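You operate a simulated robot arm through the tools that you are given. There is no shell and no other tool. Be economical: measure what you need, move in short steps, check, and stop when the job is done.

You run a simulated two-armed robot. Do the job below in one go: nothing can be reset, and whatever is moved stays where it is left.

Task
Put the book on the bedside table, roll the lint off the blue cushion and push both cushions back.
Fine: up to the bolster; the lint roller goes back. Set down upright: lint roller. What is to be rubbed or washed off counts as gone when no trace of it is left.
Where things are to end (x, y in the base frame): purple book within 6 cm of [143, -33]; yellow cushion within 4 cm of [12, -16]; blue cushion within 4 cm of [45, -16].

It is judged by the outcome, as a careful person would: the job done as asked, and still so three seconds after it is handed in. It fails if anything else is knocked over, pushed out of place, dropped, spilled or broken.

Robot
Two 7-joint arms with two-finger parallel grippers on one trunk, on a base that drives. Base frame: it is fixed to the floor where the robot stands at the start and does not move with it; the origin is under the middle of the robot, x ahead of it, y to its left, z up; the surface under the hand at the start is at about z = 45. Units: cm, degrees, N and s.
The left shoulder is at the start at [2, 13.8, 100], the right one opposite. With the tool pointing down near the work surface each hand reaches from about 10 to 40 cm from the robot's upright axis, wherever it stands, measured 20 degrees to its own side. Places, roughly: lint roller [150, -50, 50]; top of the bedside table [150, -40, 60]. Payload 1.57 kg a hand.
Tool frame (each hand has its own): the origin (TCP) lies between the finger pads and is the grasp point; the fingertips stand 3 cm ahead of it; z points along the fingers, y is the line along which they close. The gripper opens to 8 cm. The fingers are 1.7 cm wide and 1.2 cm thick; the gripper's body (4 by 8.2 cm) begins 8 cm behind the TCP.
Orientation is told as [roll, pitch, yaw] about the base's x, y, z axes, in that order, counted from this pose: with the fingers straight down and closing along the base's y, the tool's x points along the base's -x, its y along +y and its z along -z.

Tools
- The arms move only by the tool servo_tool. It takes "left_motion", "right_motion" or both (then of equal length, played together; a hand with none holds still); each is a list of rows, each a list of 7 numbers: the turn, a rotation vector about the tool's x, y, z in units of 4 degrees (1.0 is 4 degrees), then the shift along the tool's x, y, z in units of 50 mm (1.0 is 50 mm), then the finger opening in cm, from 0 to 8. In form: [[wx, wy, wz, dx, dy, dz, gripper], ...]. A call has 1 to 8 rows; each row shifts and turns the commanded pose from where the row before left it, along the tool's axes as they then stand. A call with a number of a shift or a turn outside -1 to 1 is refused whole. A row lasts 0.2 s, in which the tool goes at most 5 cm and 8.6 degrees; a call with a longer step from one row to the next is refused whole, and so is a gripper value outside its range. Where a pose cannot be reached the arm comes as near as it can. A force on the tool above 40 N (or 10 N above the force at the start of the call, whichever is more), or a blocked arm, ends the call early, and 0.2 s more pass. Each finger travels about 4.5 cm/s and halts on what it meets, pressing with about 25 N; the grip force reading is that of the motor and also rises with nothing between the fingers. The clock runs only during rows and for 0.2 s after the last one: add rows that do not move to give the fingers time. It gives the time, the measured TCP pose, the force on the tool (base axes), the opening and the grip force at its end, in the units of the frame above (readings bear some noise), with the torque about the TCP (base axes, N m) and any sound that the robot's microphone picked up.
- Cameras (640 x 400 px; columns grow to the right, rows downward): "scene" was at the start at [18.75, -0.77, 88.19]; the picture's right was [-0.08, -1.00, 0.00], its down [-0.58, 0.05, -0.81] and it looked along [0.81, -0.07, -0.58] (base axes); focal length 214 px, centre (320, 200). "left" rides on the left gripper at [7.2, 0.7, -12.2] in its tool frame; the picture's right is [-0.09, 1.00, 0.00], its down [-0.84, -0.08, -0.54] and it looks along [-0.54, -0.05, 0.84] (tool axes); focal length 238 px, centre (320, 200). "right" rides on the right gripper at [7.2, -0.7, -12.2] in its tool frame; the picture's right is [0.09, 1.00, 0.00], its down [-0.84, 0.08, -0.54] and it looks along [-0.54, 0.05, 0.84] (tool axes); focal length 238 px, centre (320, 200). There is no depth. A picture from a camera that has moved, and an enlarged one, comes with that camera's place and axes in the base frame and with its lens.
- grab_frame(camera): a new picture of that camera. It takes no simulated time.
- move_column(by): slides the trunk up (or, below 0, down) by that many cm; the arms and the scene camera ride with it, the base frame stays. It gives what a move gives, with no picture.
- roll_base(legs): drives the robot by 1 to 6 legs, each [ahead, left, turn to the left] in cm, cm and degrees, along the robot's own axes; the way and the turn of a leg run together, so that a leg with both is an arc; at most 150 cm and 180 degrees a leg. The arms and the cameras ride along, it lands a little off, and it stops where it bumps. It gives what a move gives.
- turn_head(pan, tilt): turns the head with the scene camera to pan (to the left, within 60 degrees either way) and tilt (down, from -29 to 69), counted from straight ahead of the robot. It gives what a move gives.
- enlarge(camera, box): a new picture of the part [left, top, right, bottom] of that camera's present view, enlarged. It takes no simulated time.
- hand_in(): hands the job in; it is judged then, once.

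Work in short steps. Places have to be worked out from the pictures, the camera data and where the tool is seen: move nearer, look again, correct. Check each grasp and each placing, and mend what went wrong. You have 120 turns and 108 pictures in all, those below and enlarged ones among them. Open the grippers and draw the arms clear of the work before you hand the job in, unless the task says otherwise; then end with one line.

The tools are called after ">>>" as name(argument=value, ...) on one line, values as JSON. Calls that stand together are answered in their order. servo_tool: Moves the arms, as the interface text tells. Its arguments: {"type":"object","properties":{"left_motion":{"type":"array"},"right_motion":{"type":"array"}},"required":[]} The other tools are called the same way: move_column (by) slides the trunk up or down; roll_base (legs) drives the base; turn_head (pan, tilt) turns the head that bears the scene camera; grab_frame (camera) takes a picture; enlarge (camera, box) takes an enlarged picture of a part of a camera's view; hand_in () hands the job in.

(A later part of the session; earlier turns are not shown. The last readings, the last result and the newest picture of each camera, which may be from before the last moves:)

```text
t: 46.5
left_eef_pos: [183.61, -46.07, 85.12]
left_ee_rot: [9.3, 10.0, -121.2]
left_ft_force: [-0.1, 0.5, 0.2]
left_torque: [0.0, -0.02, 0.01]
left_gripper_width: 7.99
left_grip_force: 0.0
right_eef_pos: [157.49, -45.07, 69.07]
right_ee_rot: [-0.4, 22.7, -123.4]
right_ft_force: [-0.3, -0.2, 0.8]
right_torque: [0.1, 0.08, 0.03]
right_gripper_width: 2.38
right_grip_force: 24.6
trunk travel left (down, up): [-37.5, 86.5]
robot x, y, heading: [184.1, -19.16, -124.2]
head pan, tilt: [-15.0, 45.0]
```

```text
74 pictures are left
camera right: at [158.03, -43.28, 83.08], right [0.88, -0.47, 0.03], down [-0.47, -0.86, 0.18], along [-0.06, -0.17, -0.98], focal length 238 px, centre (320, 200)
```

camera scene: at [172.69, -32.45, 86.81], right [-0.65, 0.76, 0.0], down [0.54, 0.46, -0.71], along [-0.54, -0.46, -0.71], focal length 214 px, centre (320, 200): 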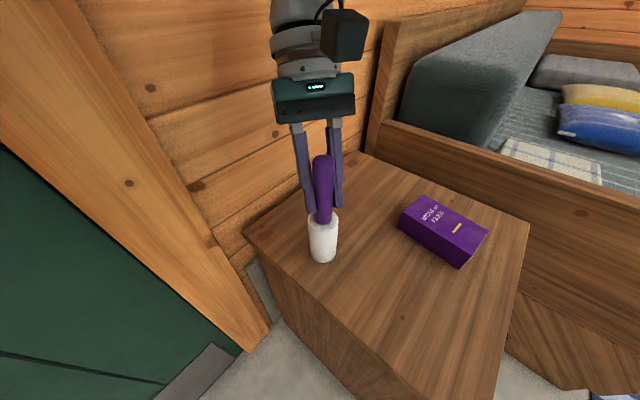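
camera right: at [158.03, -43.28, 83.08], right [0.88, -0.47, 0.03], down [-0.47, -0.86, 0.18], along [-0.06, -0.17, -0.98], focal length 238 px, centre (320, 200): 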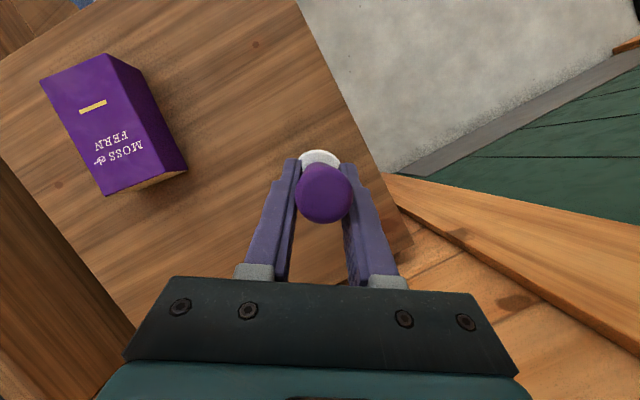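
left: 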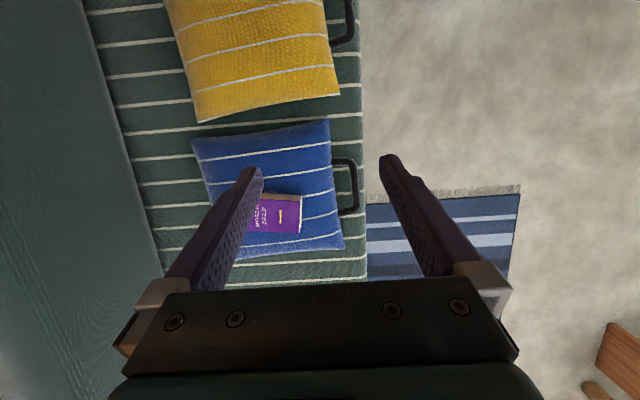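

Gripped at 2.38 cm width, roller still upright. Lifting straight up.

>>> servo_tool(right_motion=[[0, 0, 0, 0.08, 0, -0.185, 1.5], [0, 0, 0, 0.2, 0, -0.46, 1.5], [0, 0, 0, 0.3, 0, -0.72, 1.5], [0, 0, 0, 0.3, 0, -0.72, 1.5], [0, 0, 0, 0.3, 0, -0.72, 1.5], [0, 0, 0, 0.2, 0, -0.46, 1.5], [0, 0, 0, 0, 0, 0, 1.5]])

>>> grab_frame(camera="scene")

```text
t: 48.0
left_eef_pos: [183.59, -46.0, 85.22]
left_ee_rot: [9.2, 9.9, -121.2]
left_ft_force: [-0.2, 0.3, -0.4]
left_torque: [0.0, -0.05, 0.03]
left_gripper_width: 8.01
left_grip_force: 0.1
right_eef_pos: [157.86, -46.0, 85.2]
right_ee_rot: [-0.4, 24.3, -122.7]
right_ft_force: [-1.0, -0.1, -0.7]
right_torque: [-0.01, -0.02, -0.02]
right_gripper_width: 2.41
right_grip_force: 24.9
right hand out of reach, approached as far as the arm can: row 2, 3, 5
trunk travel left (down, up): [-37.5, 86.5]
robot x, y, heading: [184.45, -18.18, -124.3]
head pan, tilt: [-15.0, 45.0]
```

```text
73 pictures are left
camera scene: at [172.69, -32.45, 86.81], right [-0.65, 0.76, 0.0], down [0.54, 0.46, -0.71], along [-0.54, -0.46, -0.71], focal length 214 px, centre (320, 200)
```

scene: 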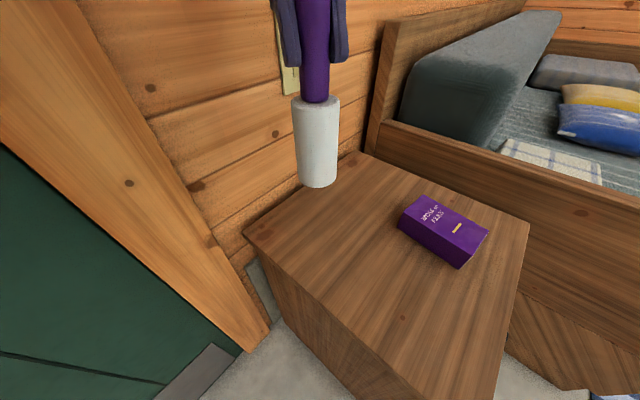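

The roller is held upright, 14 cm hanging below the TCP. Now I retrace around the stool, back off, and drive to face the blue cushion from the floor side.

>>> roll_base(legs=[[-18.2, -12.3, 0], [0, 0, 34], [0, -44, 0], [-48, 0, 0], [0, -80, 0]])

>>> turn_head(pan=-10, tilt=50)

>>> grab_frame(camera="scene")

```text
t: 60.0
left_eef_pos: [74.15, 28.15, 85.17]
left_ee_rot: [9.4, 9.9, -88.2]
left_ft_force: [-0.2, -0.2, -1.4]
left_torque: [0.03, -0.03, 0.0]
left_gripper_width: 7.97
left_grip_force: 0.0
right_eef_pos: [52.37, 14.08, 85.3]
right_ee_rot: [-0.3, 24.4, -90.3]
right_ft_force: [0.4, -0.4, -0.2]
right_torque: [0.01, 0.05, 0.02]
right_gripper_width: 2.42
right_grip_force: 25.3
trunk travel left (down, up): [-37.5, 86.5]
robot x, y, heading: [60.35, 51.0, -91.2]
head pan, tilt: [-15.0, 45.0]
```

```text
t: 60.6
left_eef_pos: [74.29, 28.24, 85.1]
left_ee_rot: [9.3, 9.9, -88.2]
left_ft_force: [-0.4, -0.2, 0.8]
left_torque: [0.03, 0.01, -0.01]
left_gripper_width: 8.0
left_grip_force: 0.1
right_eef_pos: [52.29, 14.06, 85.12]
right_ee_rot: [-0.3, 24.6, -90.1]
right_ft_force: [0.4, -0.1, -0.6]
right_torque: [0.0, 0.01, -0.02]
right_gripper_width: 2.44
right_grip_force: 24.6
trunk travel left (down, up): [-37.5, 86.5]
robot x, y, heading: [60.05, 51.54, -91.2]
head pan, tilt: [-10.0, 50.0]
```

```text
72 pictures are left
camera scene: at [58.47, 33.86, 86.12], right [-0.98, 0.19, 0.0], down [0.15, 0.75, -0.64], along [-0.13, -0.63, -0.77], focal length 214 px, centre (320, 200)
```

scene: 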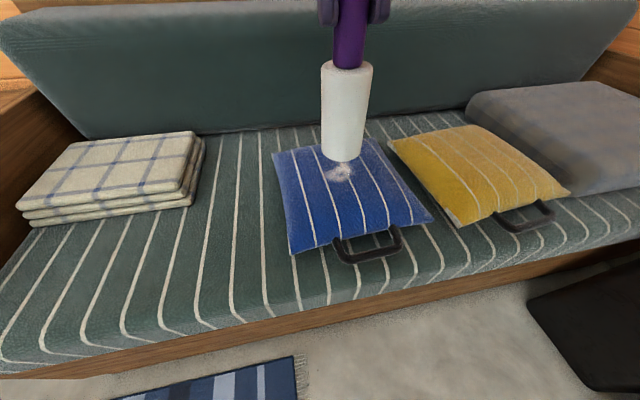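

Everything in view, lint patch visible mid-cushion. Now I pitch the right tool forward in steps so the roller comes level.

>>> servo_tool(right_motion=[[0, -1, 0, 0, 0, 0, 1.5], [0, -1, 0, 0, 0, 0, 1.5], [0, -1, 0, 0, 0, 0, 1.5], [0, -1, 0, 0, 0, 0, 1.5], [0, -1, 0, 0, 0, 0, 1.5], [0, -1, 0, 0, 0, 0, 1.5], [0, -1, 0, 0, 0, 0, 1.5], [0, -1, 0, 0, 0, 0, 1.5]])

>>> servo_tool(right_motion=[[0, -1, 0, 0, 0, 0, 1.5], [0, -1, 0, 0, 0, 0, 1.5], [0, -1, 0, 0, 0, 0, 1.5], [0, -1, 0, 0, 0, 0, 1.5], [0, -1, 0, 0, 0, 0, 1.5], [0, -1, 0, 0, 0, 0, 1.5], [0, -1, 0, 0, 0, 0, 1.5], [0, -1, 0, 0, 0, 0, 1.5]])

>>> grab_frame(camera="scene")

```text
t: 61.8
left_eef_pos: [74.17, 28.12, 85.14]
left_ee_rot: [9.4, 9.9, -88.1]
left_ft_force: [-0.3, 0.0, -0.3]
left_torque: [-0.01, 0.01, 0.03]
left_gripper_width: 7.99
left_grip_force: 0.1
right_eef_pos: [52.81, 16.64, 80.41]
right_ee_rot: [-0.4, 14.8, -89.3]
right_ft_force: [-0.7, 0.1, -0.6]
right_torque: [0.01, 0.0, 0.02]
right_gripper_width: 2.42
right_grip_force: 24.9
trunk travel left (down, up): [-37.5, 86.5]
robot x, y, heading: [60.01, 51.35, -90.9]
head pan, tilt: [-10.0, 50.0]
stopped in row 5 (right hand): the arm was blocked; the commanded pose is now the measured one
```

```text
t: 63.6
left_eef_pos: [74.15, 28.1, 85.22]
left_ee_rot: [9.3, 9.9, -88.2]
left_ft_force: [1.0, -0.9, 0.5]
left_torque: [0.05, 0.02, 0.0]
left_gripper_width: 8.0
left_grip_force: 0.0
right_eef_pos: [52.95, 17.17, 79.83]
right_ee_rot: [-0.3, -16.3, -88.8]
right_ft_force: [-0.2, -0.8, -0.6]
right_torque: [0.04, 0.0, 0.0]
right_gripper_width: 2.42
right_grip_force: 25.6
trunk travel left (down, up): [-37.5, 86.5]
robot x, y, heading: [60.52, 51.45, -91.1]
head pan, tilt: [-10.0, 50.0]
```

```text
71 pictures are left
camera scene: at [58.47, 33.88, 86.12], right [-0.98, 0.19, 0.0], down [0.15, 0.75, -0.64], along [-0.12, -0.63, -0.77], focal length 214 px, centre (320, 200)
```

scene: 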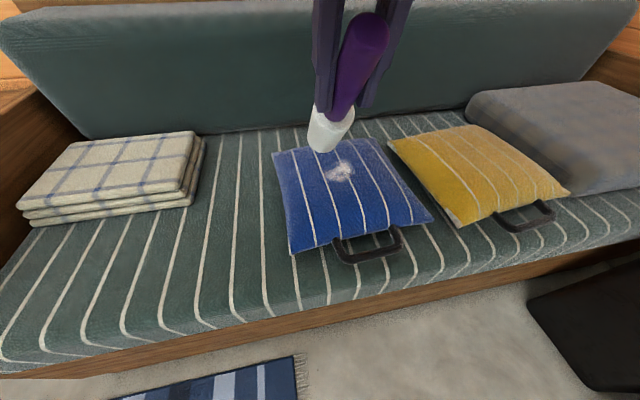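

Turning well; about 49° more to make the roller level.

>>> servo_tool(right_motion=[[0, -1, 0, 0, 0, 0, 1.5], [0, -1, 0, 0, 0, 0, 1.5], [0, -1, 0, 0, 0, 0, 1.5], [0, -1, 0, 0, 0, 0, 1.5], [0, -1, 0, 0, 0, 0, 1.5], [0, -1, 0, 0, 0, 0, 1.5], [0, -1, 0, 0, 0, 0, 1.5]])

>>> servo_tool(right_motion=[[0, -1, 0, 0, 0, 0, 1.5], [0, -1, 0, 0, 0, 0, 1.5], [0, -1, 0, 0, 0, 0, 1.5], [0, -1, 0, 0, 0, 0, 1.5], [0, -1, 0, 0, 0, 0, 1.5], [0, 0, 0, 0, 0, 0, 1.5]])

>>> grab_frame(camera="scene")

>>> grab_frame(camera="right")

```text
t: 65.2
left_eef_pos: [74.22, 28.22, 85.17]
left_ee_rot: [9.4, 9.9, -88.1]
left_ft_force: [0.9, -0.4, -0.1]
left_torque: [-0.03, -0.01, 0.0]
left_gripper_width: 8.01
left_grip_force: 0.2
right_eef_pos: [52.88, 16.76, 80.27]
right_ee_rot: [-0.3, -45.2, -89.0]
right_ft_force: [-0.4, -0.3, -0.9]
right_torque: [0.06, 0.0, -0.01]
right_gripper_width: 2.45
right_grip_force: 24.9
trunk travel left (down, up): [-37.5, 86.5]
robot x, y, heading: [60.06, 51.45, -91.1]
head pan, tilt: [-10.0, 50.0]
```

```text
t: 66.6
left_eef_pos: [74.29, 28.17, 85.13]
left_ee_rot: [9.3, 9.9, -88.2]
left_ft_force: [-0.2, -0.2, 0.2]
left_torque: [0.02, -0.01, 0.01]
left_gripper_width: 8.0
left_grip_force: 0.0
right_eef_pos: [52.01, 15.5, 81.42]
right_ee_rot: [3.7, -66.4, -95.4]
right_ft_force: [0.1, -1.0, -0.8]
right_torque: [0.07, -0.04, 0.01]
right_gripper_width: 2.39
right_grip_force: 25.2
trunk travel left (down, up): [-37.5, 86.5]
robot x, y, heading: [60.28, 51.18, -91.3]
head pan, tilt: [-10.0, 50.0]
```

```text
70 pictures are left
camera scene: at [57.57, 36.9, 83.59], right [-0.88, 0.47, 0.0], down [0.45, 0.84, -0.3], along [-0.14, -0.27, -0.95], focal length 214 px, centre (320, 200)
```

scene: 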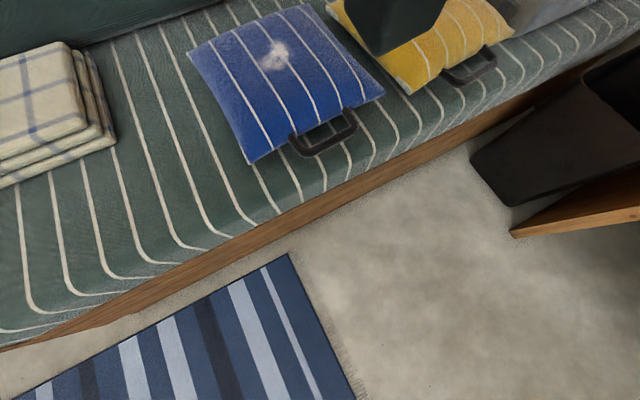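

```text
69 pictures are left
camera right: at [51.78, 29.49, 79.65], right [1.0, 0.0, -0.06], down [0.06, 0.16, 0.99], along [0.01, -0.99, 0.16], focal length 238 px, centre (320, 200)
```

right: 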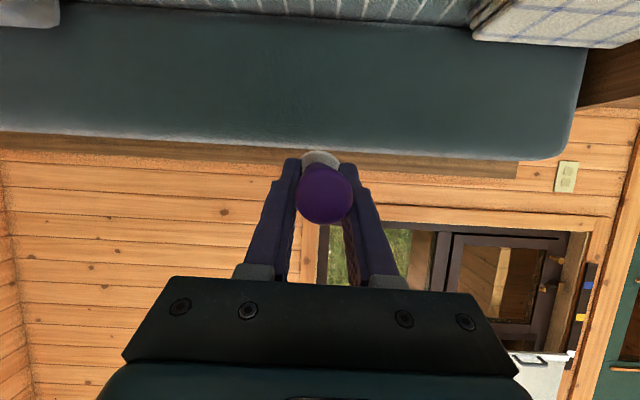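

The head camera got pushed aside by the raised forearm. I'll lower the arm 13 cm to free it, then re-aim the head.

>>> servo_tool(right_motion=[[0, 0, 0, 0.5, 0, 0.21, 1.5], [0, 0, 0, 0.5, 0, 0.21, 1.5], [0, 0, 0, 0.5, 0, 0.21, 1.5], [0, 0, 0, 0.5, 0, 0.21, 1.5], [0, 0, 0, 0.4, 0, 0.17, 1.5], [0, 0, 0, 0, 0, 0, 1.5]])

>>> turn_head(pan=10, tilt=45)

>>> grab_frame(camera="scene")

```text
t: 68.0
left_eef_pos: [74.08, 28.1, 85.11]
left_ee_rot: [9.3, 9.9, -88.2]
left_ft_force: [0.1, 0.2, -0.8]
left_torque: [0.0, -0.01, -0.03]
left_gripper_width: 8.03
left_grip_force: 0.0
right_eef_pos: [55.6, 17.37, 69.51]
right_ee_rot: [-0.8, -64.8, -88.6]
right_ft_force: [0.1, -0.9, -0.1]
right_torque: [0.1, 0.02, 0.02]
right_gripper_width: 2.42
right_grip_force: 25.5
right hand out of reach, approached as far as the arm can: row 3, 4, 5
trunk travel left (down, up): [-37.5, 86.5]
robot x, y, heading: [60.28, 51.05, -91.1]
head pan, tilt: [-10.0, 50.0]
```

```text
t: 68.8
left_eef_pos: [74.24, 28.33, 85.26]
left_ee_rot: [9.4, 9.8, -88.2]
left_ft_force: [-0.1, -0.9, -0.2]
left_torque: [-0.01, 0.0, -0.03]
left_gripper_width: 8.0
left_grip_force: 0.1
right_eef_pos: [55.48, 17.3, 69.74]
right_ee_rot: [-1.2, -65.1, -88.6]
right_ft_force: [0.8, 0.2, -1.6]
right_torque: [0.06, -0.03, 0.0]
right_gripper_width: 2.41
right_grip_force: 25.5
trunk travel left (down, up): [-37.5, 86.5]
robot x, y, heading: [60.31, 51.7, -91.2]
head pan, tilt: [10.0, 45.0]
```

```text
68 pictures are left
camera scene: at [60.87, 33.41, 86.68], right [-0.99, -0.11, 0.0], down [-0.08, 0.71, -0.7], along [0.08, -0.69, -0.72], focal length 214 px, centre (320, 200)
```

scene: 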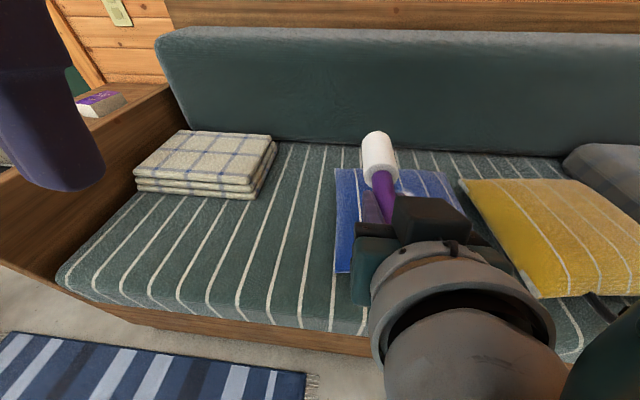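

The arm can't go lower from here because it is folded too close to the body. I'll extend it forward and outward, and use the column for height.

>>> servo_tool(right_motion=[[0, 0, 0, -0.17, -0.3, 0.37, 1.5], [0, 0, 0, -0.17, -0.3, 0.37, 1.5], [0, 0, 0, -0.17, -0.3, 0.37, 1.5], [0, 0, 0, -0.17, -0.3, 0.37, 1.5], [0, 0, 0, -0.17, -0.3, 0.37, 1.5], [0, 0, 0, 0, 0, 0, 1.5]])

>>> grab_frame(camera="scene")

```text
t: 70.2
left_eef_pos: [74.11, 28.19, 85.24]
left_ee_rot: [9.3, 9.9, -88.3]
left_ft_force: [-1.0, 0.4, -0.2]
left_torque: [0.01, -0.02, -0.01]
left_gripper_width: 7.97
left_grip_force: 0.0
right_eef_pos: [53.34, 7.05, 73.14]
right_ee_rot: [-0.9, -64.9, -88.5]
right_ft_force: [0.3, -0.2, -0.9]
right_torque: [0.08, -0.02, 0.0]
right_gripper_width: 2.41
right_grip_force: 24.6
right hand out of reach, approached as far as the arm can: row 1, 2, 3, 4, 5
trunk travel left (down, up): [-37.5, 86.5]
robot x, y, heading: [60.16, 51.57, -91.5]
head pan, tilt: [10.0, 45.0]
```

```text
67 pictures are left
camera scene: at [61.22, 33.4, 86.8], right [-0.99, -0.15, 0.0], down [-0.11, 0.7, -0.71], along [0.11, -0.7, -0.71], focal length 214 px, centre (320, 200)
```

scene: 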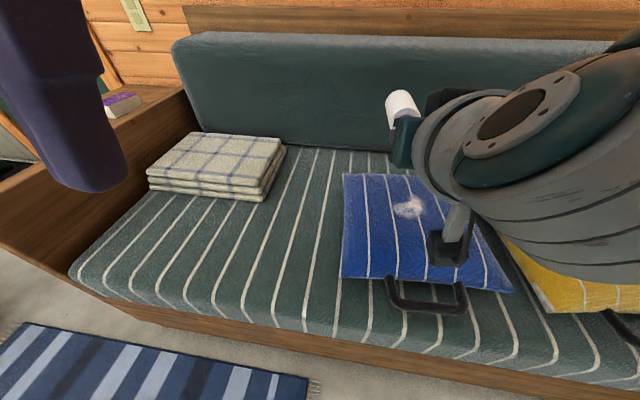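

Lint patch measured at about [47.3, 0], radius ~3.3 cm. The arm is straining at this height, so I raise the tool relative to the shoulder and will drop the column instead.

>>> servo_tool(right_motion=[[0, 0, 0, -0.28, 0, -0.34, 1.5], [0, 0, 0, -0.28, 0, -0.34, 1.5], [0, 0, 0, -0.28, 0, -0.34, 1.5], [0, 0, 0, 0, 0, 0, 1.5], [0, 0, 0, 0, 0, 0, 1.5]])

>>> grab_frame(camera="scene")

```text
t: 71.1
left_eef_pos: [74.24, 28.18, 85.24]
left_ee_rot: [9.3, 9.9, -88.3]
left_ft_force: [-0.9, -0.6, 0.6]
left_torque: [0.02, -0.05, 0.01]
left_gripper_width: 8.0
left_grip_force: 0.1
right_eef_pos: [53.21, 13.0, 73.55]
right_ee_rot: [-2.1, -57.3, -87.6]
right_ft_force: [0.1, -0.2, -0.4]
right_torque: [0.07, -0.04, -0.01]
right_gripper_width: 2.44
right_grip_force: 25.0
trunk travel left (down, up): [-37.5, 86.5]
robot x, y, heading: [60.27, 51.17, -91.3]
head pan, tilt: [10.0, 45.0]
stopped in row 4 (right hand): the arm was blocked; the commanded pose is now the measured one
```

```text
66 pictures are left
camera scene: at [61.06, 33.31, 86.9], right [-0.99, -0.13, 0.0], down [-0.09, 0.69, -0.71], along [0.09, -0.71, -0.7], focal length 214 px, centre (320, 200)
```

scene: 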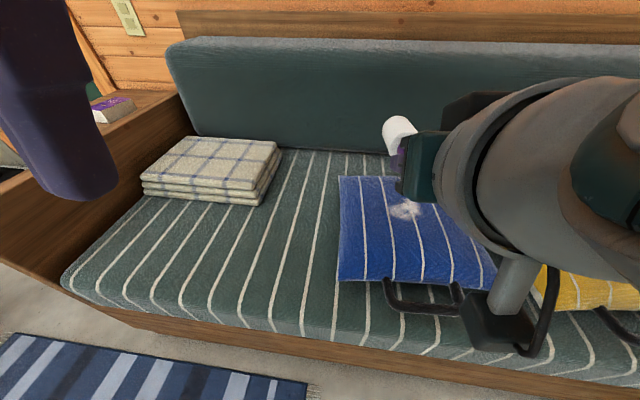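

The forearm is leaning on the head again. Moving the hand 9 cm out to the right, away from the head.

>>> servo_tool(right_motion=[[0, 0, 0, 0, -0.4, 0, 1.5], [0, 0, 0, 0, -0.4, 0, 1.5], [0, 0, 0, 0, -0.4, 0, 1.5], [0, 0, 0, 0, -0.4, 0, 1.5], [0, 0, 0, 0, -0.3, 0, 1.5], [0, 0, 0, 0, 0, 0, 1.5]])

>>> grab_frame(camera="scene")

```text
t: 72.3
left_eef_pos: [74.16, 28.11, 85.23]
left_ee_rot: [9.4, 9.9, -88.2]
left_ft_force: [-0.4, 1.1, 0.8]
left_torque: [0.02, 0.0, -0.01]
left_gripper_width: 7.98
left_grip_force: 0.1
right_eef_pos: [48.15, 16.88, 70.74]
right_ee_rot: [-1.9, -48.4, -86.9]
right_ft_force: [1.2, 0.3, -1.8]
right_torque: [0.04, 0.03, 0.0]
right_gripper_width: 2.44
right_grip_force: 25.0
right hand out of reach, approached as far as the arm can: row 2, 3, 4, 5
trunk travel left (down, up): [-37.5, 86.5]
robot x, y, heading: [60.34, 51.57, -91.3]
head pan, tilt: [10.0, 45.0]
stopped in row 5 (right hand): the arm was blocked; the commanded pose is now the measured one
```

```text
65 pictures are left
camera scene: at [61.21, 33.39, 86.81], right [-0.99, -0.15, 0.0], down [-0.11, 0.7, -0.71], along [0.11, -0.7, -0.71], focal length 214 px, centre (320, 200)
```

scene: 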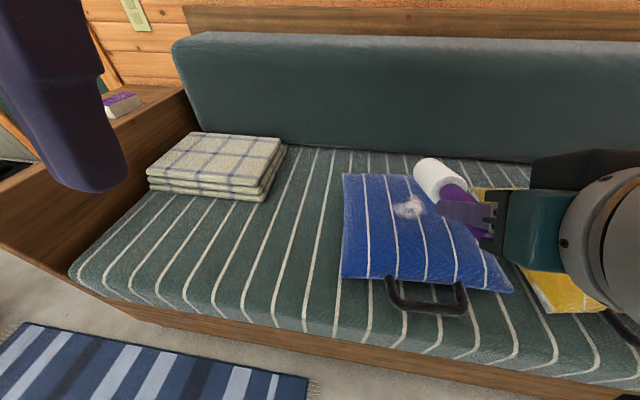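

Clear of the head now, but the pitch slipped to -48°. I'll move forward 8 cm and then restore the pitch.

>>> servo_tool(right_motion=[[0, 0, 0, -0.35, 0, 0.4, 1.5], [0, 0, 0, -0.35, 0, 0.4, 1.5], [0, 0, 0, -0.35, 0, 0.4, 1.5], [0, -1, 0, 0, 0, 0, 1.5], [0, -1, 0, 0, 0, 0, 1.5], [0, -1, 0, 0, 0, 0, 1.5], [0, -1, 0, 0, 0, 0, 1.5], [0, 0, 0, 0, 0, 0, 1.5]])

>>> grab_frame(camera="scene")

```text
t: 74.1
left_eef_pos: [74.16, 28.19, 85.15]
left_ee_rot: [9.3, 9.9, -88.2]
left_ft_force: [0.6, 0.1, -0.3]
left_torque: [0.03, 0.0, 0.01]
left_gripper_width: 8.0
left_grip_force: 0.0
right_eef_pos: [52.99, 8.3, 73.73]
right_ee_rot: [-3.1, -64.3, -85.8]
right_ft_force: [-1.2, -0.1, -1.4]
right_torque: [0.07, 0.02, 0.0]
right_gripper_width: 2.42
right_grip_force: 25.2
right hand out of reach, approached as far as the arm can: row 5, 6, 7
trunk travel left (down, up): [-37.5, 86.5]
robot x, y, heading: [60.4, 51.69, -91.5]
head pan, tilt: [10.0, 45.0]
```

```text
64 pictures are left
camera scene: at [61.19, 33.38, 86.81], right [-0.99, -0.15, 0.0], down [-0.11, 0.7, -0.71], along [0.11, -0.7, -0.71], focal length 214 px, centre (320, 200)
```

scene: 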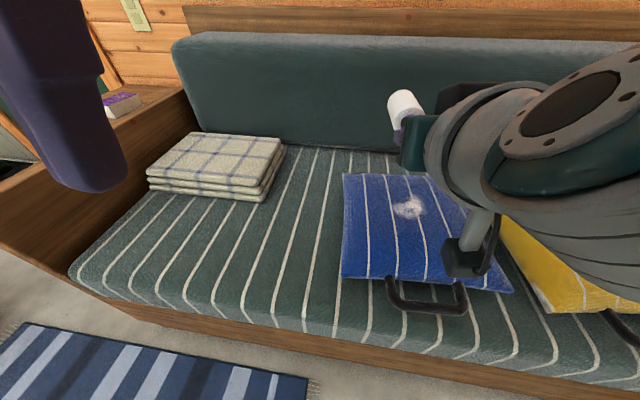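

The pose is reachable only higher relative to the shoulder. I'll raise the hand ~10 cm and outward, watching the pose error; the column will then bring it down.

>>> servo_tool(right_motion=[[0, 0, 0, -0.3, -0.05, -0.147, 1.5], [0, 0, 0, -0.3, -0.05, -0.147, 1.5], [0, 0, 0, -0.3, -0.05, -0.147, 1.5], [0, 0, 0, -0.3, -0.05, -0.147, 1.5], [0, 0, 0, -0.3, -0.05, -0.147, 1.5], [0, 0, 0, -0.3, -0.05, -0.147, 1.5], [0, 0, 0, 0, 0, 0, 1.5]])

```text
t: 75.0
left_eef_pos: [74.19, 28.09, 85.17]
left_ee_rot: [9.3, 9.9, -88.3]
left_ft_force: [-0.5, 0.3, 0.1]
left_torque: [0.0, 0.01, 0.02]
left_gripper_width: 7.98
left_grip_force: 0.1
right_eef_pos: [52.67, 12.43, 72.73]
right_ee_rot: [-2.0, -55.0, -85.5]
right_ft_force: [0.4, 0.5, -1.4]
right_torque: [0.09, -0.02, 0.01]
right_gripper_width: 2.42
right_grip_force: 24.6
trunk travel left (down, up): [-37.5, 86.5]
robot x, y, heading: [60.19, 51.48, -91.2]
head pan, tilt: [10.0, 45.0]
stopped in row 4 (right hand): the arm was blocked; the commanded pose is now the measured one
```

Blocked again. I'll back out: pitch up to about -23°, then reposition further out and higher before pitching down again.

>>> servo_tool(right_motion=[[0, 1, 0, 0, -0.1, 0, 1.5], [0, 1, 0, 0, -0.1, 0, 1.5], [0, 1, 0, 0, -0.1, 0, 1.5], [0, 1, 0, 0, -0.2, 0, 1.5], [0, 1, 0, 0, -0.2, 0, 1.5], [0, 1, 0, 0, -0.2, 0, 1.5], [0, 1, 0, 0, -0.2, 0, 1.5], [0, 1, 0, 0, -0.2, 0, 1.5]])

>>> servo_tool(right_motion=[[0, 0, 0, -0.1, 0, -0.35, 1.5], [0, 0, 0, -0.1, 0, -0.35, 1.5], [0, 0, 0, -0.1, 0, -0.35, 1.5], [0, 0, 0, -0.1, 0, -0.35, 1.5], [0, 0, 0, -0.1, 0, -0.35, 1.5], [0, 0, 0, -0.1, 0, -0.35, 1.5], [0, 0, 0, 0, 0, 0, 1.5]])

```text
t: 76.2
left_eef_pos: [74.14, 28.09, 85.1]
left_ee_rot: [9.3, 9.9, -88.3]
left_ft_force: [-0.4, 0.6, 0.3]
left_torque: [-0.02, 0.04, -0.04]
left_gripper_width: 7.99
left_grip_force: 0.1
right_eef_pos: [50.03, 17.05, 67.45]
right_ee_rot: [-1.3, -28.0, -85.8]
right_ft_force: [0.0, 1.0, -0.7]
right_torque: [0.06, -0.02, 0.01]
right_gripper_width: 2.4
right_grip_force: 25.1
trunk travel left (down, up): [-37.5, 86.5]
robot x, y, heading: [59.99, 51.25, -91.0]
head pan, tilt: [10.0, 45.0]
stopped in row 5 (right hand): the arm was blocked; the commanded pose is now the measured one
```

```text
t: 77.4
left_eef_pos: [74.2, 28.2, 85.21]
left_ee_rot: [9.3, 9.9, -88.2]
left_ft_force: [0.6, -0.3, 0.2]
left_torque: [-0.02, -0.02, 0.01]
left_gripper_width: 8.02
left_grip_force: 0.1
right_eef_pos: [50.37, 22.95, 71.93]
right_ee_rot: [-0.6, -19.6, -85.0]
right_ft_force: [0.1, 0.6, -1.7]
right_torque: [0.08, 0.03, 0.01]
right_gripper_width: 2.39
right_grip_force: 25.5
trunk travel left (down, up): [-37.5, 86.5]
robot x, y, heading: [59.9, 51.6, -91.2]
head pan, tilt: [10.0, 45.0]
stopped in row 6 (right hand): the arm was blocked; the commanded pose is now the measured one
```

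Still sluggish; I'll look at where the arm actually is.

>>> turn_head(pan=-30, tilt=35)

>>> grab_frame(camera="scene")

>>> grab_frame(camera="left")

```text
t: 78.5
left_eef_pos: [74.24, 28.19, 85.2]
left_ee_rot: [9.3, 10.0, -88.1]
left_ft_force: [0.5, 0.3, -0.5]
left_torque: [0.02, 0.0, -0.01]
left_gripper_width: 7.99
left_grip_force: 0.1
right_eef_pos: [50.37, 22.95, 71.89]
right_ee_rot: [-0.6, -19.7, -85.1]
right_ft_force: [-0.5, 0.0, 0.0]
right_torque: [0.03, -0.03, -0.03]
right_gripper_width: 2.41
right_grip_force: 25.1
trunk travel left (down, up): [-37.5, 86.5]
robot x, y, heading: [59.98, 51.28, -91.1]
head pan, tilt: [-30.0, 35.0]
```

```text
63 pictures are left
camera scene: at [55.41, 33.88, 88.29], right [-0.86, 0.52, 0.0], down [0.3, 0.49, -0.82], along [-0.42, -0.7, -0.57], focal length 214 px, centre (320, 200)
```

scene: 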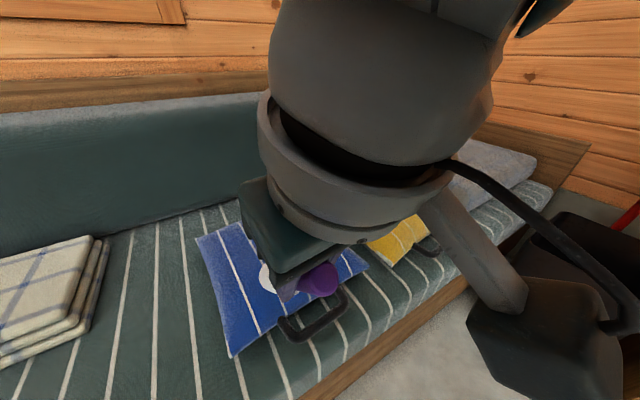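

```text
62 pictures are left
camera left: at [72.75, 33.12, 98.39], right [0.99, -0.09, 0.14], down [-0.14, -0.92, 0.37], along [0.1, -0.38, -0.92], focal length 238 px, centre (320, 200)
```

left: 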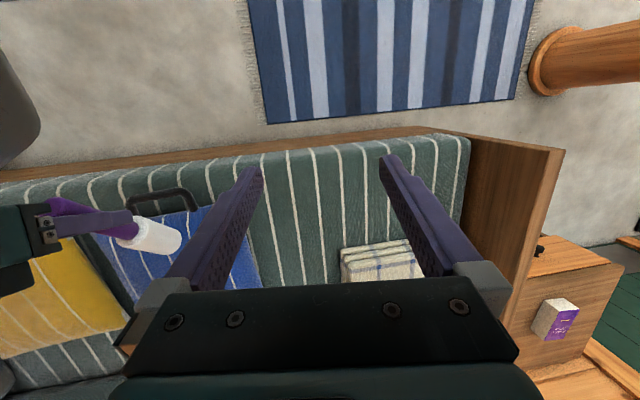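

The gripper body is crowding the head. I'll swing the head left and take the hand forward, outward and up.

>>> turn_head(pan=25, tilt=45)

>>> servo_tool(right_motion=[[0, 0, 0, -0.53, -0.2, -0.2, 1.5], [0, 0, 0, -0.53, -0.2, -0.2, 1.5], [0, 0, 0, -0.53, -0.2, -0.2, 1.5], [0, 0, 0, -0.53, -0.2, -0.2, 1.5], [0, 0, 0, -0.53, -0.2, -0.2, 1.5], [0, 0, 0, -0.53, -0.2, -0.2, 1.5], [0, 0, 0, 0, 0, 0, 1.5]])

```text
t: 79.8
left_eef_pos: [74.24, 28.2, 85.18]
left_ee_rot: [9.3, 9.9, -88.3]
left_ft_force: [-0.1, -0.7, 0.5]
left_torque: [0.02, 0.01, -0.01]
left_gripper_width: 8.01
left_grip_force: 0.1
right_eef_pos: [50.57, 23.0, 71.86]
right_ee_rot: [-0.6, -19.5, -85.1]
right_ft_force: [0.8, -0.1, -0.8]
right_torque: [0.04, 0.02, -0.01]
right_gripper_width: 2.42
right_grip_force: 25.1
trunk travel left (down, up): [-37.5, 86.5]
robot x, y, heading: [60.24, 51.38, -91.4]
head pan, tilt: [25.0, 45.0]
```

```text
t: 81.3
left_eef_pos: [74.12, 28.18, 85.22]
left_ee_rot: [9.4, 9.9, -88.3]
left_ft_force: [0.0, -0.1, -0.4]
left_torque: [0.0, 0.05, 0.01]
left_gripper_width: 8.0
left_grip_force: 0.0
right_eef_pos: [45.7, 9.48, 83.03]
right_ee_rot: [-0.5, -19.5, -85.2]
right_ft_force: [-0.1, -0.3, -0.8]
right_torque: [0.05, -0.03, 0.03]
right_gripper_width: 2.43
right_grip_force: 24.3
trunk travel left (down, up): [-37.5, 86.5]
robot x, y, heading: [60.67, 51.31, -91.1]
head pan, tilt: [25.0, 45.0]
```

That pose is exact. Now pitching down in place here.

>>> servo_tool(right_motion=[[0, -1, 0, 0, 0, 0, 1.5], [0, -1, 0, 0, 0, 0, 1.5], [0, -1, 0, 0, 0, 0, 1.5], [0, -1, 0, 0, 0, 0, 1.5], [0, -1, 0, 0, 0, 0, 1.5], [0, -1, 0, 0, 0, 0, 1.5], [0, 0, 0, 0, 0, 0, 1.5]])

>>> servo_tool(right_motion=[[0, -1, 0, 0, 0, 0, 1.5], [0, -1, 0, 0, 0, 0, 1.5], [0, -1, 0, 0, 0, 0, 1.5], [0, -1, 0, 0, 0, 0, 1.5], [0, -1, 0, 0, 0, 0, 1.5], [0, 0, 0, 0, 0, 0, 1.5]])

>>> grab_frame(camera="scene")

```text
t: 83.0
left_eef_pos: [74.2, 28.23, 85.19]
left_ee_rot: [9.4, 9.9, -88.1]
left_ft_force: [0.6, -0.2, 0.2]
left_torque: [0.01, -0.01, -0.02]
left_gripper_width: 8.0
left_grip_force: 0.0
right_eef_pos: [45.68, 9.53, 83.0]
right_ee_rot: [-0.8, -43.7, -84.7]
right_ft_force: [-0.3, -0.6, -0.7]
right_torque: [0.08, 0.03, -0.06]
right_gripper_width: 2.42
right_grip_force: 25.8
trunk travel left (down, up): [-37.5, 86.5]
robot x, y, heading: [60.2, 51.42, -91.1]
head pan, tilt: [25.0, 45.0]
```

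```text
t: 84.3
left_eef_pos: [74.17, 28.11, 85.02]
left_ee_rot: [9.3, 9.9, -88.2]
left_ft_force: [0.3, 0.3, 0.4]
left_torque: [-0.02, -0.02, -0.01]
left_gripper_width: 8.01
left_grip_force: 0.0
right_eef_pos: [45.81, 9.53, 82.99]
right_ee_rot: [-1.2, -59.6, -84.3]
right_ft_force: [-0.2, 0.0, 0.3]
right_torque: [0.09, -0.03, 0.01]
right_gripper_width: 2.41
right_grip_force: 24.8
right hand out of reach, approached as far as the arm can: row 5
trunk travel left (down, up): [-37.5, 86.5]
robot x, y, heading: [60.13, 51.3, -91.2]
head pan, tilt: [25.0, 45.0]
```

```text
61 pictures are left
camera scene: at [63.25, 33.98, 86.81], right [-0.92, -0.4, 0.0], down [-0.29, 0.65, -0.71], along [0.29, -0.65, -0.71], focal length 214 px, centre (320, 200)
```

scene: 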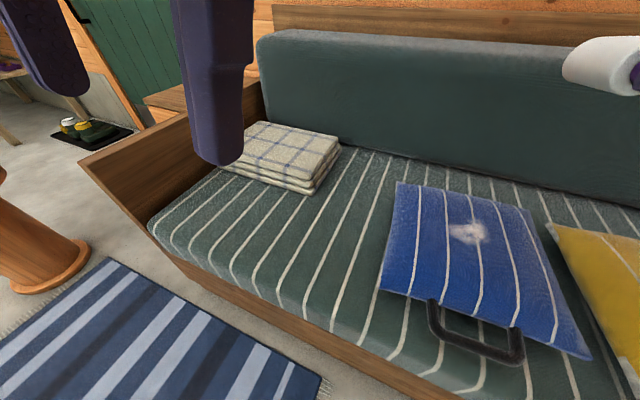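

Pitch -60° leaves the roller about 8° nose-down, with its centre over [46.8, -0.2] — right above the lint. I'll lower the column 20 cm and check height.

>>> move_column(by=-20)

>>> turn_head(pan=10, tilt=10)

>>> grab_frame(camera="scene")

>>> grab_frame(camera="left")

```text
t: 86.5
left_eef_pos: [74.28, 28.24, 65.14]
left_ee_rot: [9.3, 9.9, -88.2]
left_ft_force: [0.4, -1.5, 0.5]
left_torque: [0.02, -0.01, 0.01]
left_gripper_width: 8.0
left_grip_force: 0.0
right_eef_pos: [45.66, 9.55, 63.01]
right_ee_rot: [-1.2, -59.5, -84.3]
right_ft_force: [-0.3, 0.3, -1.0]
right_torque: [0.06, 0.02, 0.0]
right_gripper_width: 2.43
right_grip_force: 24.6
trunk travel left (down, up): [-17.5, 106.5]
robot x, y, heading: [60.42, 51.42, -91.4]
head pan, tilt: [25.0, 45.0]
```

```text
t: 87.5
left_eef_pos: [74.2, 28.19, 65.03]
left_ee_rot: [9.2, 9.9, -88.2]
left_ft_force: [-0.2, -0.1, 0.1]
left_torque: [-0.03, -0.02, 0.03]
left_gripper_width: 8.0
left_grip_force: 0.1
right_eef_pos: [45.6, 9.58, 63.02]
right_ee_rot: [-1.2, -59.6, -84.3]
right_ft_force: [0.2, -0.1, -1.2]
right_torque: [0.08, 0.01, -0.01]
right_gripper_width: 2.42
right_grip_force: 24.9
trunk travel left (down, up): [-17.5, 106.5]
robot x, y, heading: [60.14, 51.66, -91.3]
head pan, tilt: [10.0, 10.0]
```

```text
60 pictures are left
camera scene: at [61.4, 32.23, 72.29], right [-0.99, -0.15, 0.0], down [-0.03, 0.17, -0.98], along [0.15, -0.97, -0.17], focal length 214 px, centre (320, 200)
```

scene: 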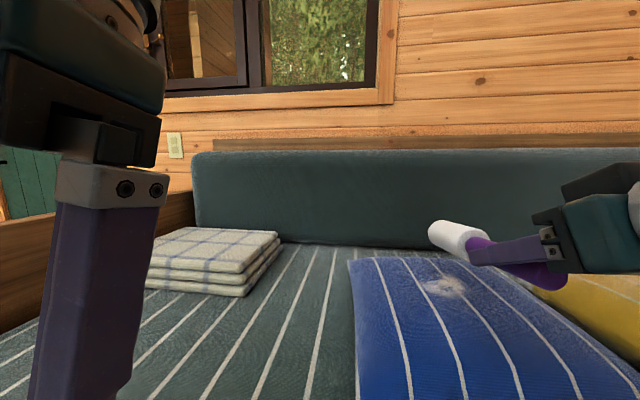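

```text
59 pictures are left
camera left: at [72.75, 33.12, 78.39], right [0.99, -0.09, 0.14], down [-0.14, -0.92, 0.37], along [0.1, -0.38, -0.92], focal length 238 px, centre (320, 200)
```

left: 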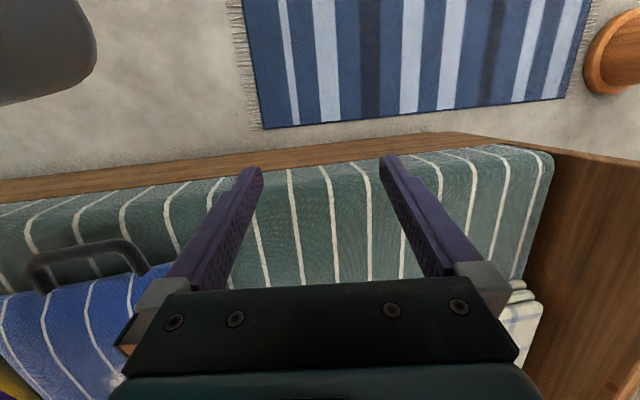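

The roller hangs a few cm above the lint. Lowering the column in small steps while watching the force.

>>> move_column(by=-3)

>>> move_column(by=-1)

>>> grab_frame(camera="scene")

```text
t: 88.3
left_eef_pos: [74.18, 28.24, 62.21]
left_ee_rot: [9.3, 9.8, -88.1]
left_ft_force: [-0.6, 0.2, -0.1]
left_torque: [0.0, -0.04, 0.01]
left_gripper_width: 8.01
left_grip_force: 0.1
right_eef_pos: [45.65, 9.44, 60.05]
right_ee_rot: [-1.3, -59.6, -84.3]
right_ft_force: [-0.2, 0.1, -0.2]
right_torque: [0.05, 0.0, -0.01]
right_gripper_width: 2.42
right_grip_force: 24.7
trunk travel left (down, up): [-14.5, 109.5]
robot x, y, heading: [59.8, 51.54, -91.2]
head pan, tilt: [10.0, 10.0]
```

```text
t: 88.9
left_eef_pos: [74.22, 28.19, 61.15]
left_ee_rot: [9.3, 9.9, -88.2]
left_ft_force: [0.3, -0.4, -0.5]
left_torque: [0.0, 0.03, -0.01]
left_gripper_width: 7.98
left_grip_force: 0.1
right_eef_pos: [45.63, 9.58, 59.03]
right_ee_rot: [-1.2, -59.5, -84.3]
right_ft_force: [-0.2, -0.3, -0.2]
right_torque: [0.06, 0.02, -0.02]
right_gripper_width: 2.42
right_grip_force: 24.8
trunk travel left (down, up): [-13.5, 110.5]
robot x, y, heading: [60.57, 51.17, -91.2]
head pan, tilt: [10.0, 10.0]
```

```text
58 pictures are left
camera scene: at [61.39, 32.23, 68.3], right [-0.99, -0.15, 0.0], down [-0.03, 0.17, -0.98], along [0.15, -0.97, -0.17], focal length 214 px, centre (320, 200)
```

scene: 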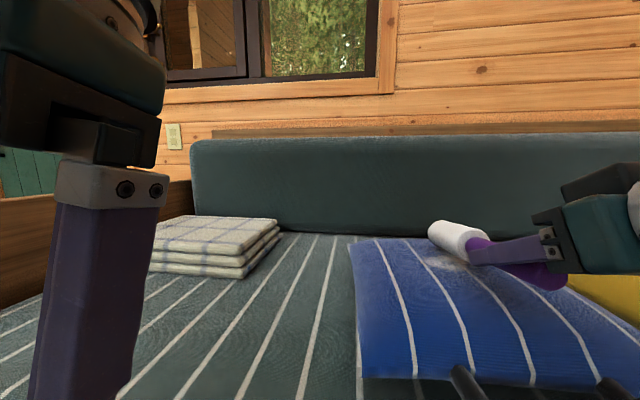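

Very close; down another 0.6 cm at a time.

>>> move_column(by=-0.7)

>>> move_column(by=-0.5)

>>> enlarge(camera="scene", box=[340, 180, 580, 330])

```text
t: 89.4
left_eef_pos: [74.24, 28.16, 60.43]
left_ee_rot: [9.3, 9.9, -88.2]
left_ft_force: [0.2, 0.0, 0.4]
left_torque: [0.03, 0.01, 0.01]
left_gripper_width: 8.01
left_grip_force: 0.0
right_eef_pos: [45.66, 9.54, 58.46]
right_ee_rot: [-1.2, -59.8, -84.2]
right_ft_force: [-0.4, 1.8, 5.4]
right_torque: [-0.62, -0.05, -0.01]
right_gripper_width: 2.43
right_grip_force: 24.9
trunk travel left (down, up): [-12.8, 111.2]
robot x, y, heading: [60.12, 51.39, -91.2]
head pan, tilt: [10.0, 10.0]
```

```text
t: 90.0
left_eef_pos: [74.19, 28.22, 60.0]
left_ee_rot: [9.3, 10.0, -88.3]
left_ft_force: [0.1, -0.7, 0.3]
left_torque: [0.0, 0.01, 0.02]
left_gripper_width: 7.99
left_grip_force: 0.0
right_eef_pos: [45.59, 9.44, 57.85]
right_ee_rot: [-1.3, -59.7, -84.3]
right_ft_force: [-0.3, 1.7, 5.9]
right_torque: [-0.66, -0.06, -0.06]
right_gripper_width: 2.43
right_grip_force: 25.2
trunk travel left (down, up): [-12.3, 111.7]
robot x, y, heading: [60.2, 51.52, -91.2]
head pan, tilt: [10.0, 10.0]
```

```text
2.67 times, centred on (460, 255) of scene
camera zoom: at [61.35, 32.23, 67.1], right [-0.99, -0.15, 0.0], down [-0.03, 0.17, -0.98], along [0.15, -0.97, -0.17], focal length 572 px, centre (-53, 53)
```

zoom: 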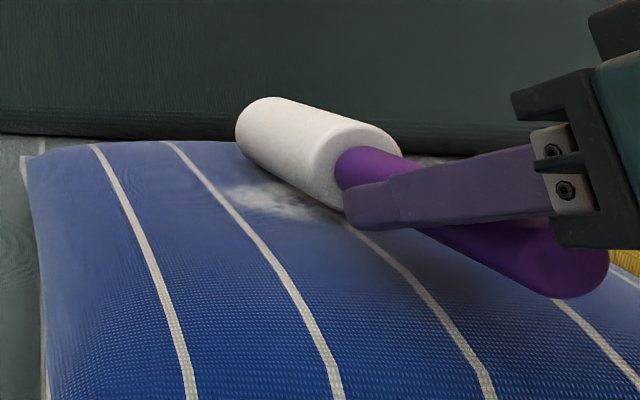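

The roller is flat on the cushion with ~6 N. I'll roll toward +x across the patch in one stroke, then look.

>>> servo_tool(right_motion=[[0, 0, 0, 0, 0.2, 0, 1.5], [0, 0, 0, 0, 0.2, 0, 1.5], [0, 0, 0, 0, 0.2, 0, 1.5], [0, 0, 0, 0, 0.2, 0, 1.5], [0, 0, 0, 0, 0.2, 0, 1.5], [0, 0, 0, 0, 0.2, 0, 1.5], [0, 0, 0, 0, 0, 0, 1.5]])

>>> enlarge(camera="scene", box=[340, 180, 580, 330])

```text
t: 91.6
left_eef_pos: [74.16, 28.08, 59.93]
left_ee_rot: [9.3, 9.9, -88.1]
left_ft_force: [-0.2, 0.1, -0.7]
left_torque: [0.01, 0.02, 0.01]
left_gripper_width: 7.99
left_grip_force: 0.0
right_eef_pos: [51.64, 9.95, 57.69]
right_ee_rot: [-1.2, -59.7, -84.4]
right_ft_force: [-2.2, 0.3, 4.8]
right_torque: [-0.69, 0.0, -0.23]
right_gripper_width: 2.45
right_grip_force: 24.6
trunk travel left (down, up): [-12.3, 111.7]
robot x, y, heading: [60.3, 51.32, -91.3]
head pan, tilt: [10.0, 10.0]
```

```text
2.67 times, centred on (460, 255) of scene
camera zoom: at [61.31, 32.13, 67.12], right [-0.99, -0.15, 0.0], down [-0.03, 0.17, -0.98], along [0.15, -0.97, -0.17], focal length 572 px, centre (-53, 53)
```

zoom: 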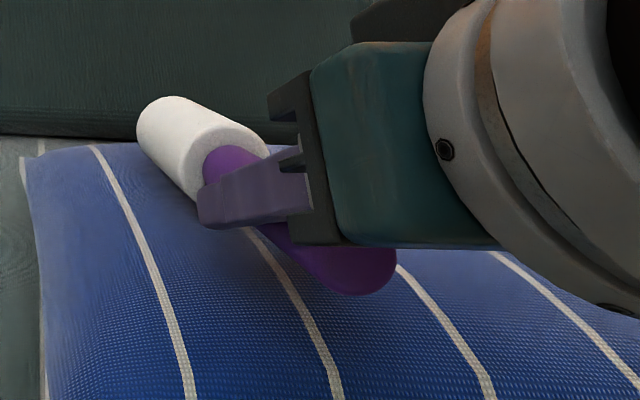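

Cushion stayed put, and the part passed over looks cleaner. Rolling back past the other side of the patch.

>>> servo_tool(right_motion=[[0, 0, 0, 0, -0.28, 0, 1.5], [0, 0, 0, 0, -0.28, 0, 1.5], [0, 0, 0, 0, -0.28, 0, 1.5], [0, 0, 0, 0, -0.28, 0, 1.5], [0, 0, 0, 0, -0.28, 0, 1.5], [0, 0, 0, 0, -0.28, 0, 1.5], [0, 0, 0, 0, -0.28, 0, 1.5], [0, 0, 0, 0, -0.2, 0, 1.5]])

>>> enlarge(camera="scene", box=[340, 180, 580, 330])

```text
t: 93.4
left_eef_pos: [74.19, 28.22, 60.05]
left_ee_rot: [9.3, 9.8, -88.2]
left_ft_force: [-0.4, -0.4, 0.6]
left_torque: [0.03, -0.01, -0.01]
left_gripper_width: 8.02
left_grip_force: 0.1
right_eef_pos: [40.78, 9.23, 57.86]
right_ee_rot: [-1.4, -59.5, -84.2]
right_ft_force: [0.0, 0.2, -0.3]
right_torque: [0.07, 0.02, 0.0]
right_gripper_width: 2.44
right_grip_force: 24.9
trunk travel left (down, up): [-12.3, 111.7]
robot x, y, heading: [59.96, 51.14, -91.1]
head pan, tilt: [10.0, 10.0]
```

```text
2.67 times, centred on (460, 255) of scene
camera zoom: at [61.35, 32.23, 67.1], right [-0.99, -0.15, 0.0], down [-0.03, 0.17, -0.98], along [0.15, -0.97, -0.17], focal length 572 px, centre (-53, 53)
```

zoom: 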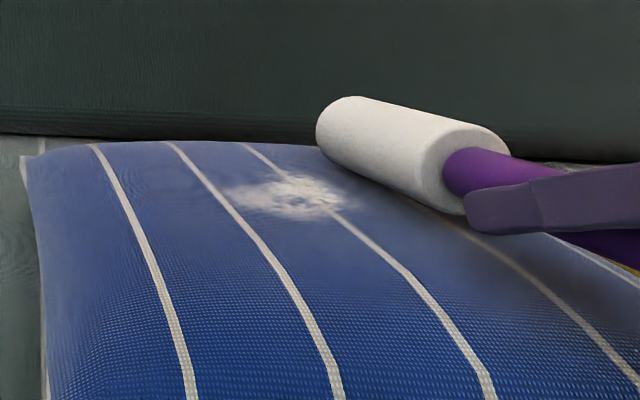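

The lint is still there, so that pressure was too light. I'll press about 0.8 cm deeper and make repeated strokes.

>>> move_column(by=-0.9)

>>> servo_tool(right_motion=[[0, 0, 0, 0, 0.3, 0, 1.5], [0, 0, 0, 0, 0.3, 0, 1.5], [0, 0, 0, 0, 0.3, 0, 1.5], [0, 0, 0, 0, 0.3, 0, 1.5], [0, 0, 0, 0, 0.3, 0, 1.5], [0, 0, 0, 0, 0.3, 0, 1.5], [0, 0, 0, 0, 0.3, 0, 1.5], [0, 0, 0, 0, 0, 0, 1.5]])

>>> servo_tool(right_motion=[[0, 0, 0, 0, -0.3, 0, 1.5], [0, 0, 0, 0, -0.3, 0, 1.5], [0, 0, 0, 0, -0.3, 0, 1.5], [0, 0, 0, 0, -0.3, 0, 1.5], [0, 0, 0, 0, -0.3, 0, 1.5], [0, 0, 0, 0, -0.3, 0, 1.5], [0, 0, 0, 0, -0.3, 0, 1.5], [0, 0, 0, 0, 0, 0, 1.5]])

>>> enlarge(camera="scene", box=[340, 180, 580, 330])

```text
t: 93.9
left_eef_pos: [74.11, 28.09, 59.16]
left_ee_rot: [9.4, 10.0, -88.2]
left_ft_force: [-0.1, 0.5, 0.8]
left_torque: [-0.01, 0.02, -0.01]
left_gripper_width: 8.01
left_grip_force: 0.0
right_eef_pos: [40.9, 9.15, 57.06]
right_ee_rot: [-1.2, -59.8, -84.3]
right_ft_force: [0.5, 1.2, 5.8]
right_torque: [-0.75, -0.06, 0.0]
right_gripper_width: 2.4
right_grip_force: 24.9
trunk travel left (down, up): [-11.4, 112.6]
robot x, y, heading: [60.17, 51.43, -91.3]
head pan, tilt: [10.0, 10.0]
```

```text
t: 95.7
left_eef_pos: [74.2, 28.14, 59.01]
left_ee_rot: [9.3, 10.0, -88.2]
left_ft_force: [0.2, -0.1, -0.1]
left_torque: [0.01, 0.02, -0.01]
left_gripper_width: 8.0
left_grip_force: 0.0
right_eef_pos: [51.4, 9.75, 56.72]
right_ee_rot: [-1.1, -59.7, -84.3]
right_ft_force: [-0.9, -0.6, 4.1]
right_torque: [-0.58, -0.01, -0.1]
right_gripper_width: 2.43
right_grip_force: 24.7
trunk travel left (down, up): [-11.4, 112.6]
robot x, y, heading: [60.31, 51.3, -91.1]
head pan, tilt: [10.0, 10.0]
```

```text
t: 97.5
left_eef_pos: [74.24, 28.17, 59.1]
left_ee_rot: [9.3, 9.9, -88.1]
left_ft_force: [-0.1, 0.1, 0.0]
left_torque: [0.01, -0.01, 0.0]
left_gripper_width: 8.0
left_grip_force: 0.0
right_eef_pos: [40.82, 9.16, 56.92]
right_ee_rot: [-1.2, -59.6, -84.3]
right_ft_force: [-0.7, 0.2, -1.2]
right_torque: [0.1, 0.02, 0.02]
right_gripper_width: 2.43
right_grip_force: 25.3
trunk travel left (down, up): [-11.4, 112.6]
robot x, y, heading: [60.59, 51.8, -91.3]
head pan, tilt: [10.0, 10.0]
```

```text
2.67 times, centred on (460, 255) of scene
camera zoom: at [61.4, 32.23, 66.2], right [-0.99, -0.15, 0.0], down [-0.03, 0.17, -0.98], along [0.15, -0.97, -0.17], focal length 572 px, centre (-53, 53)
```

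zoom: 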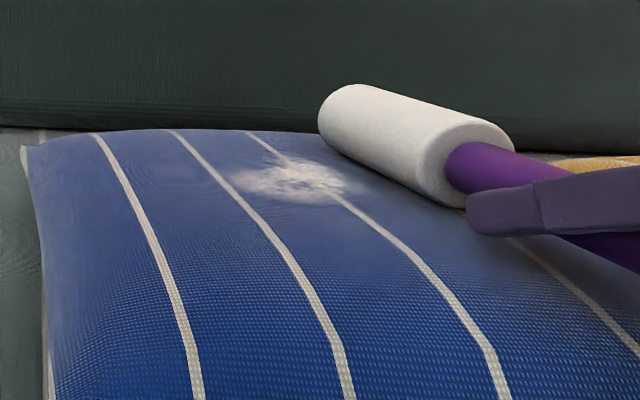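

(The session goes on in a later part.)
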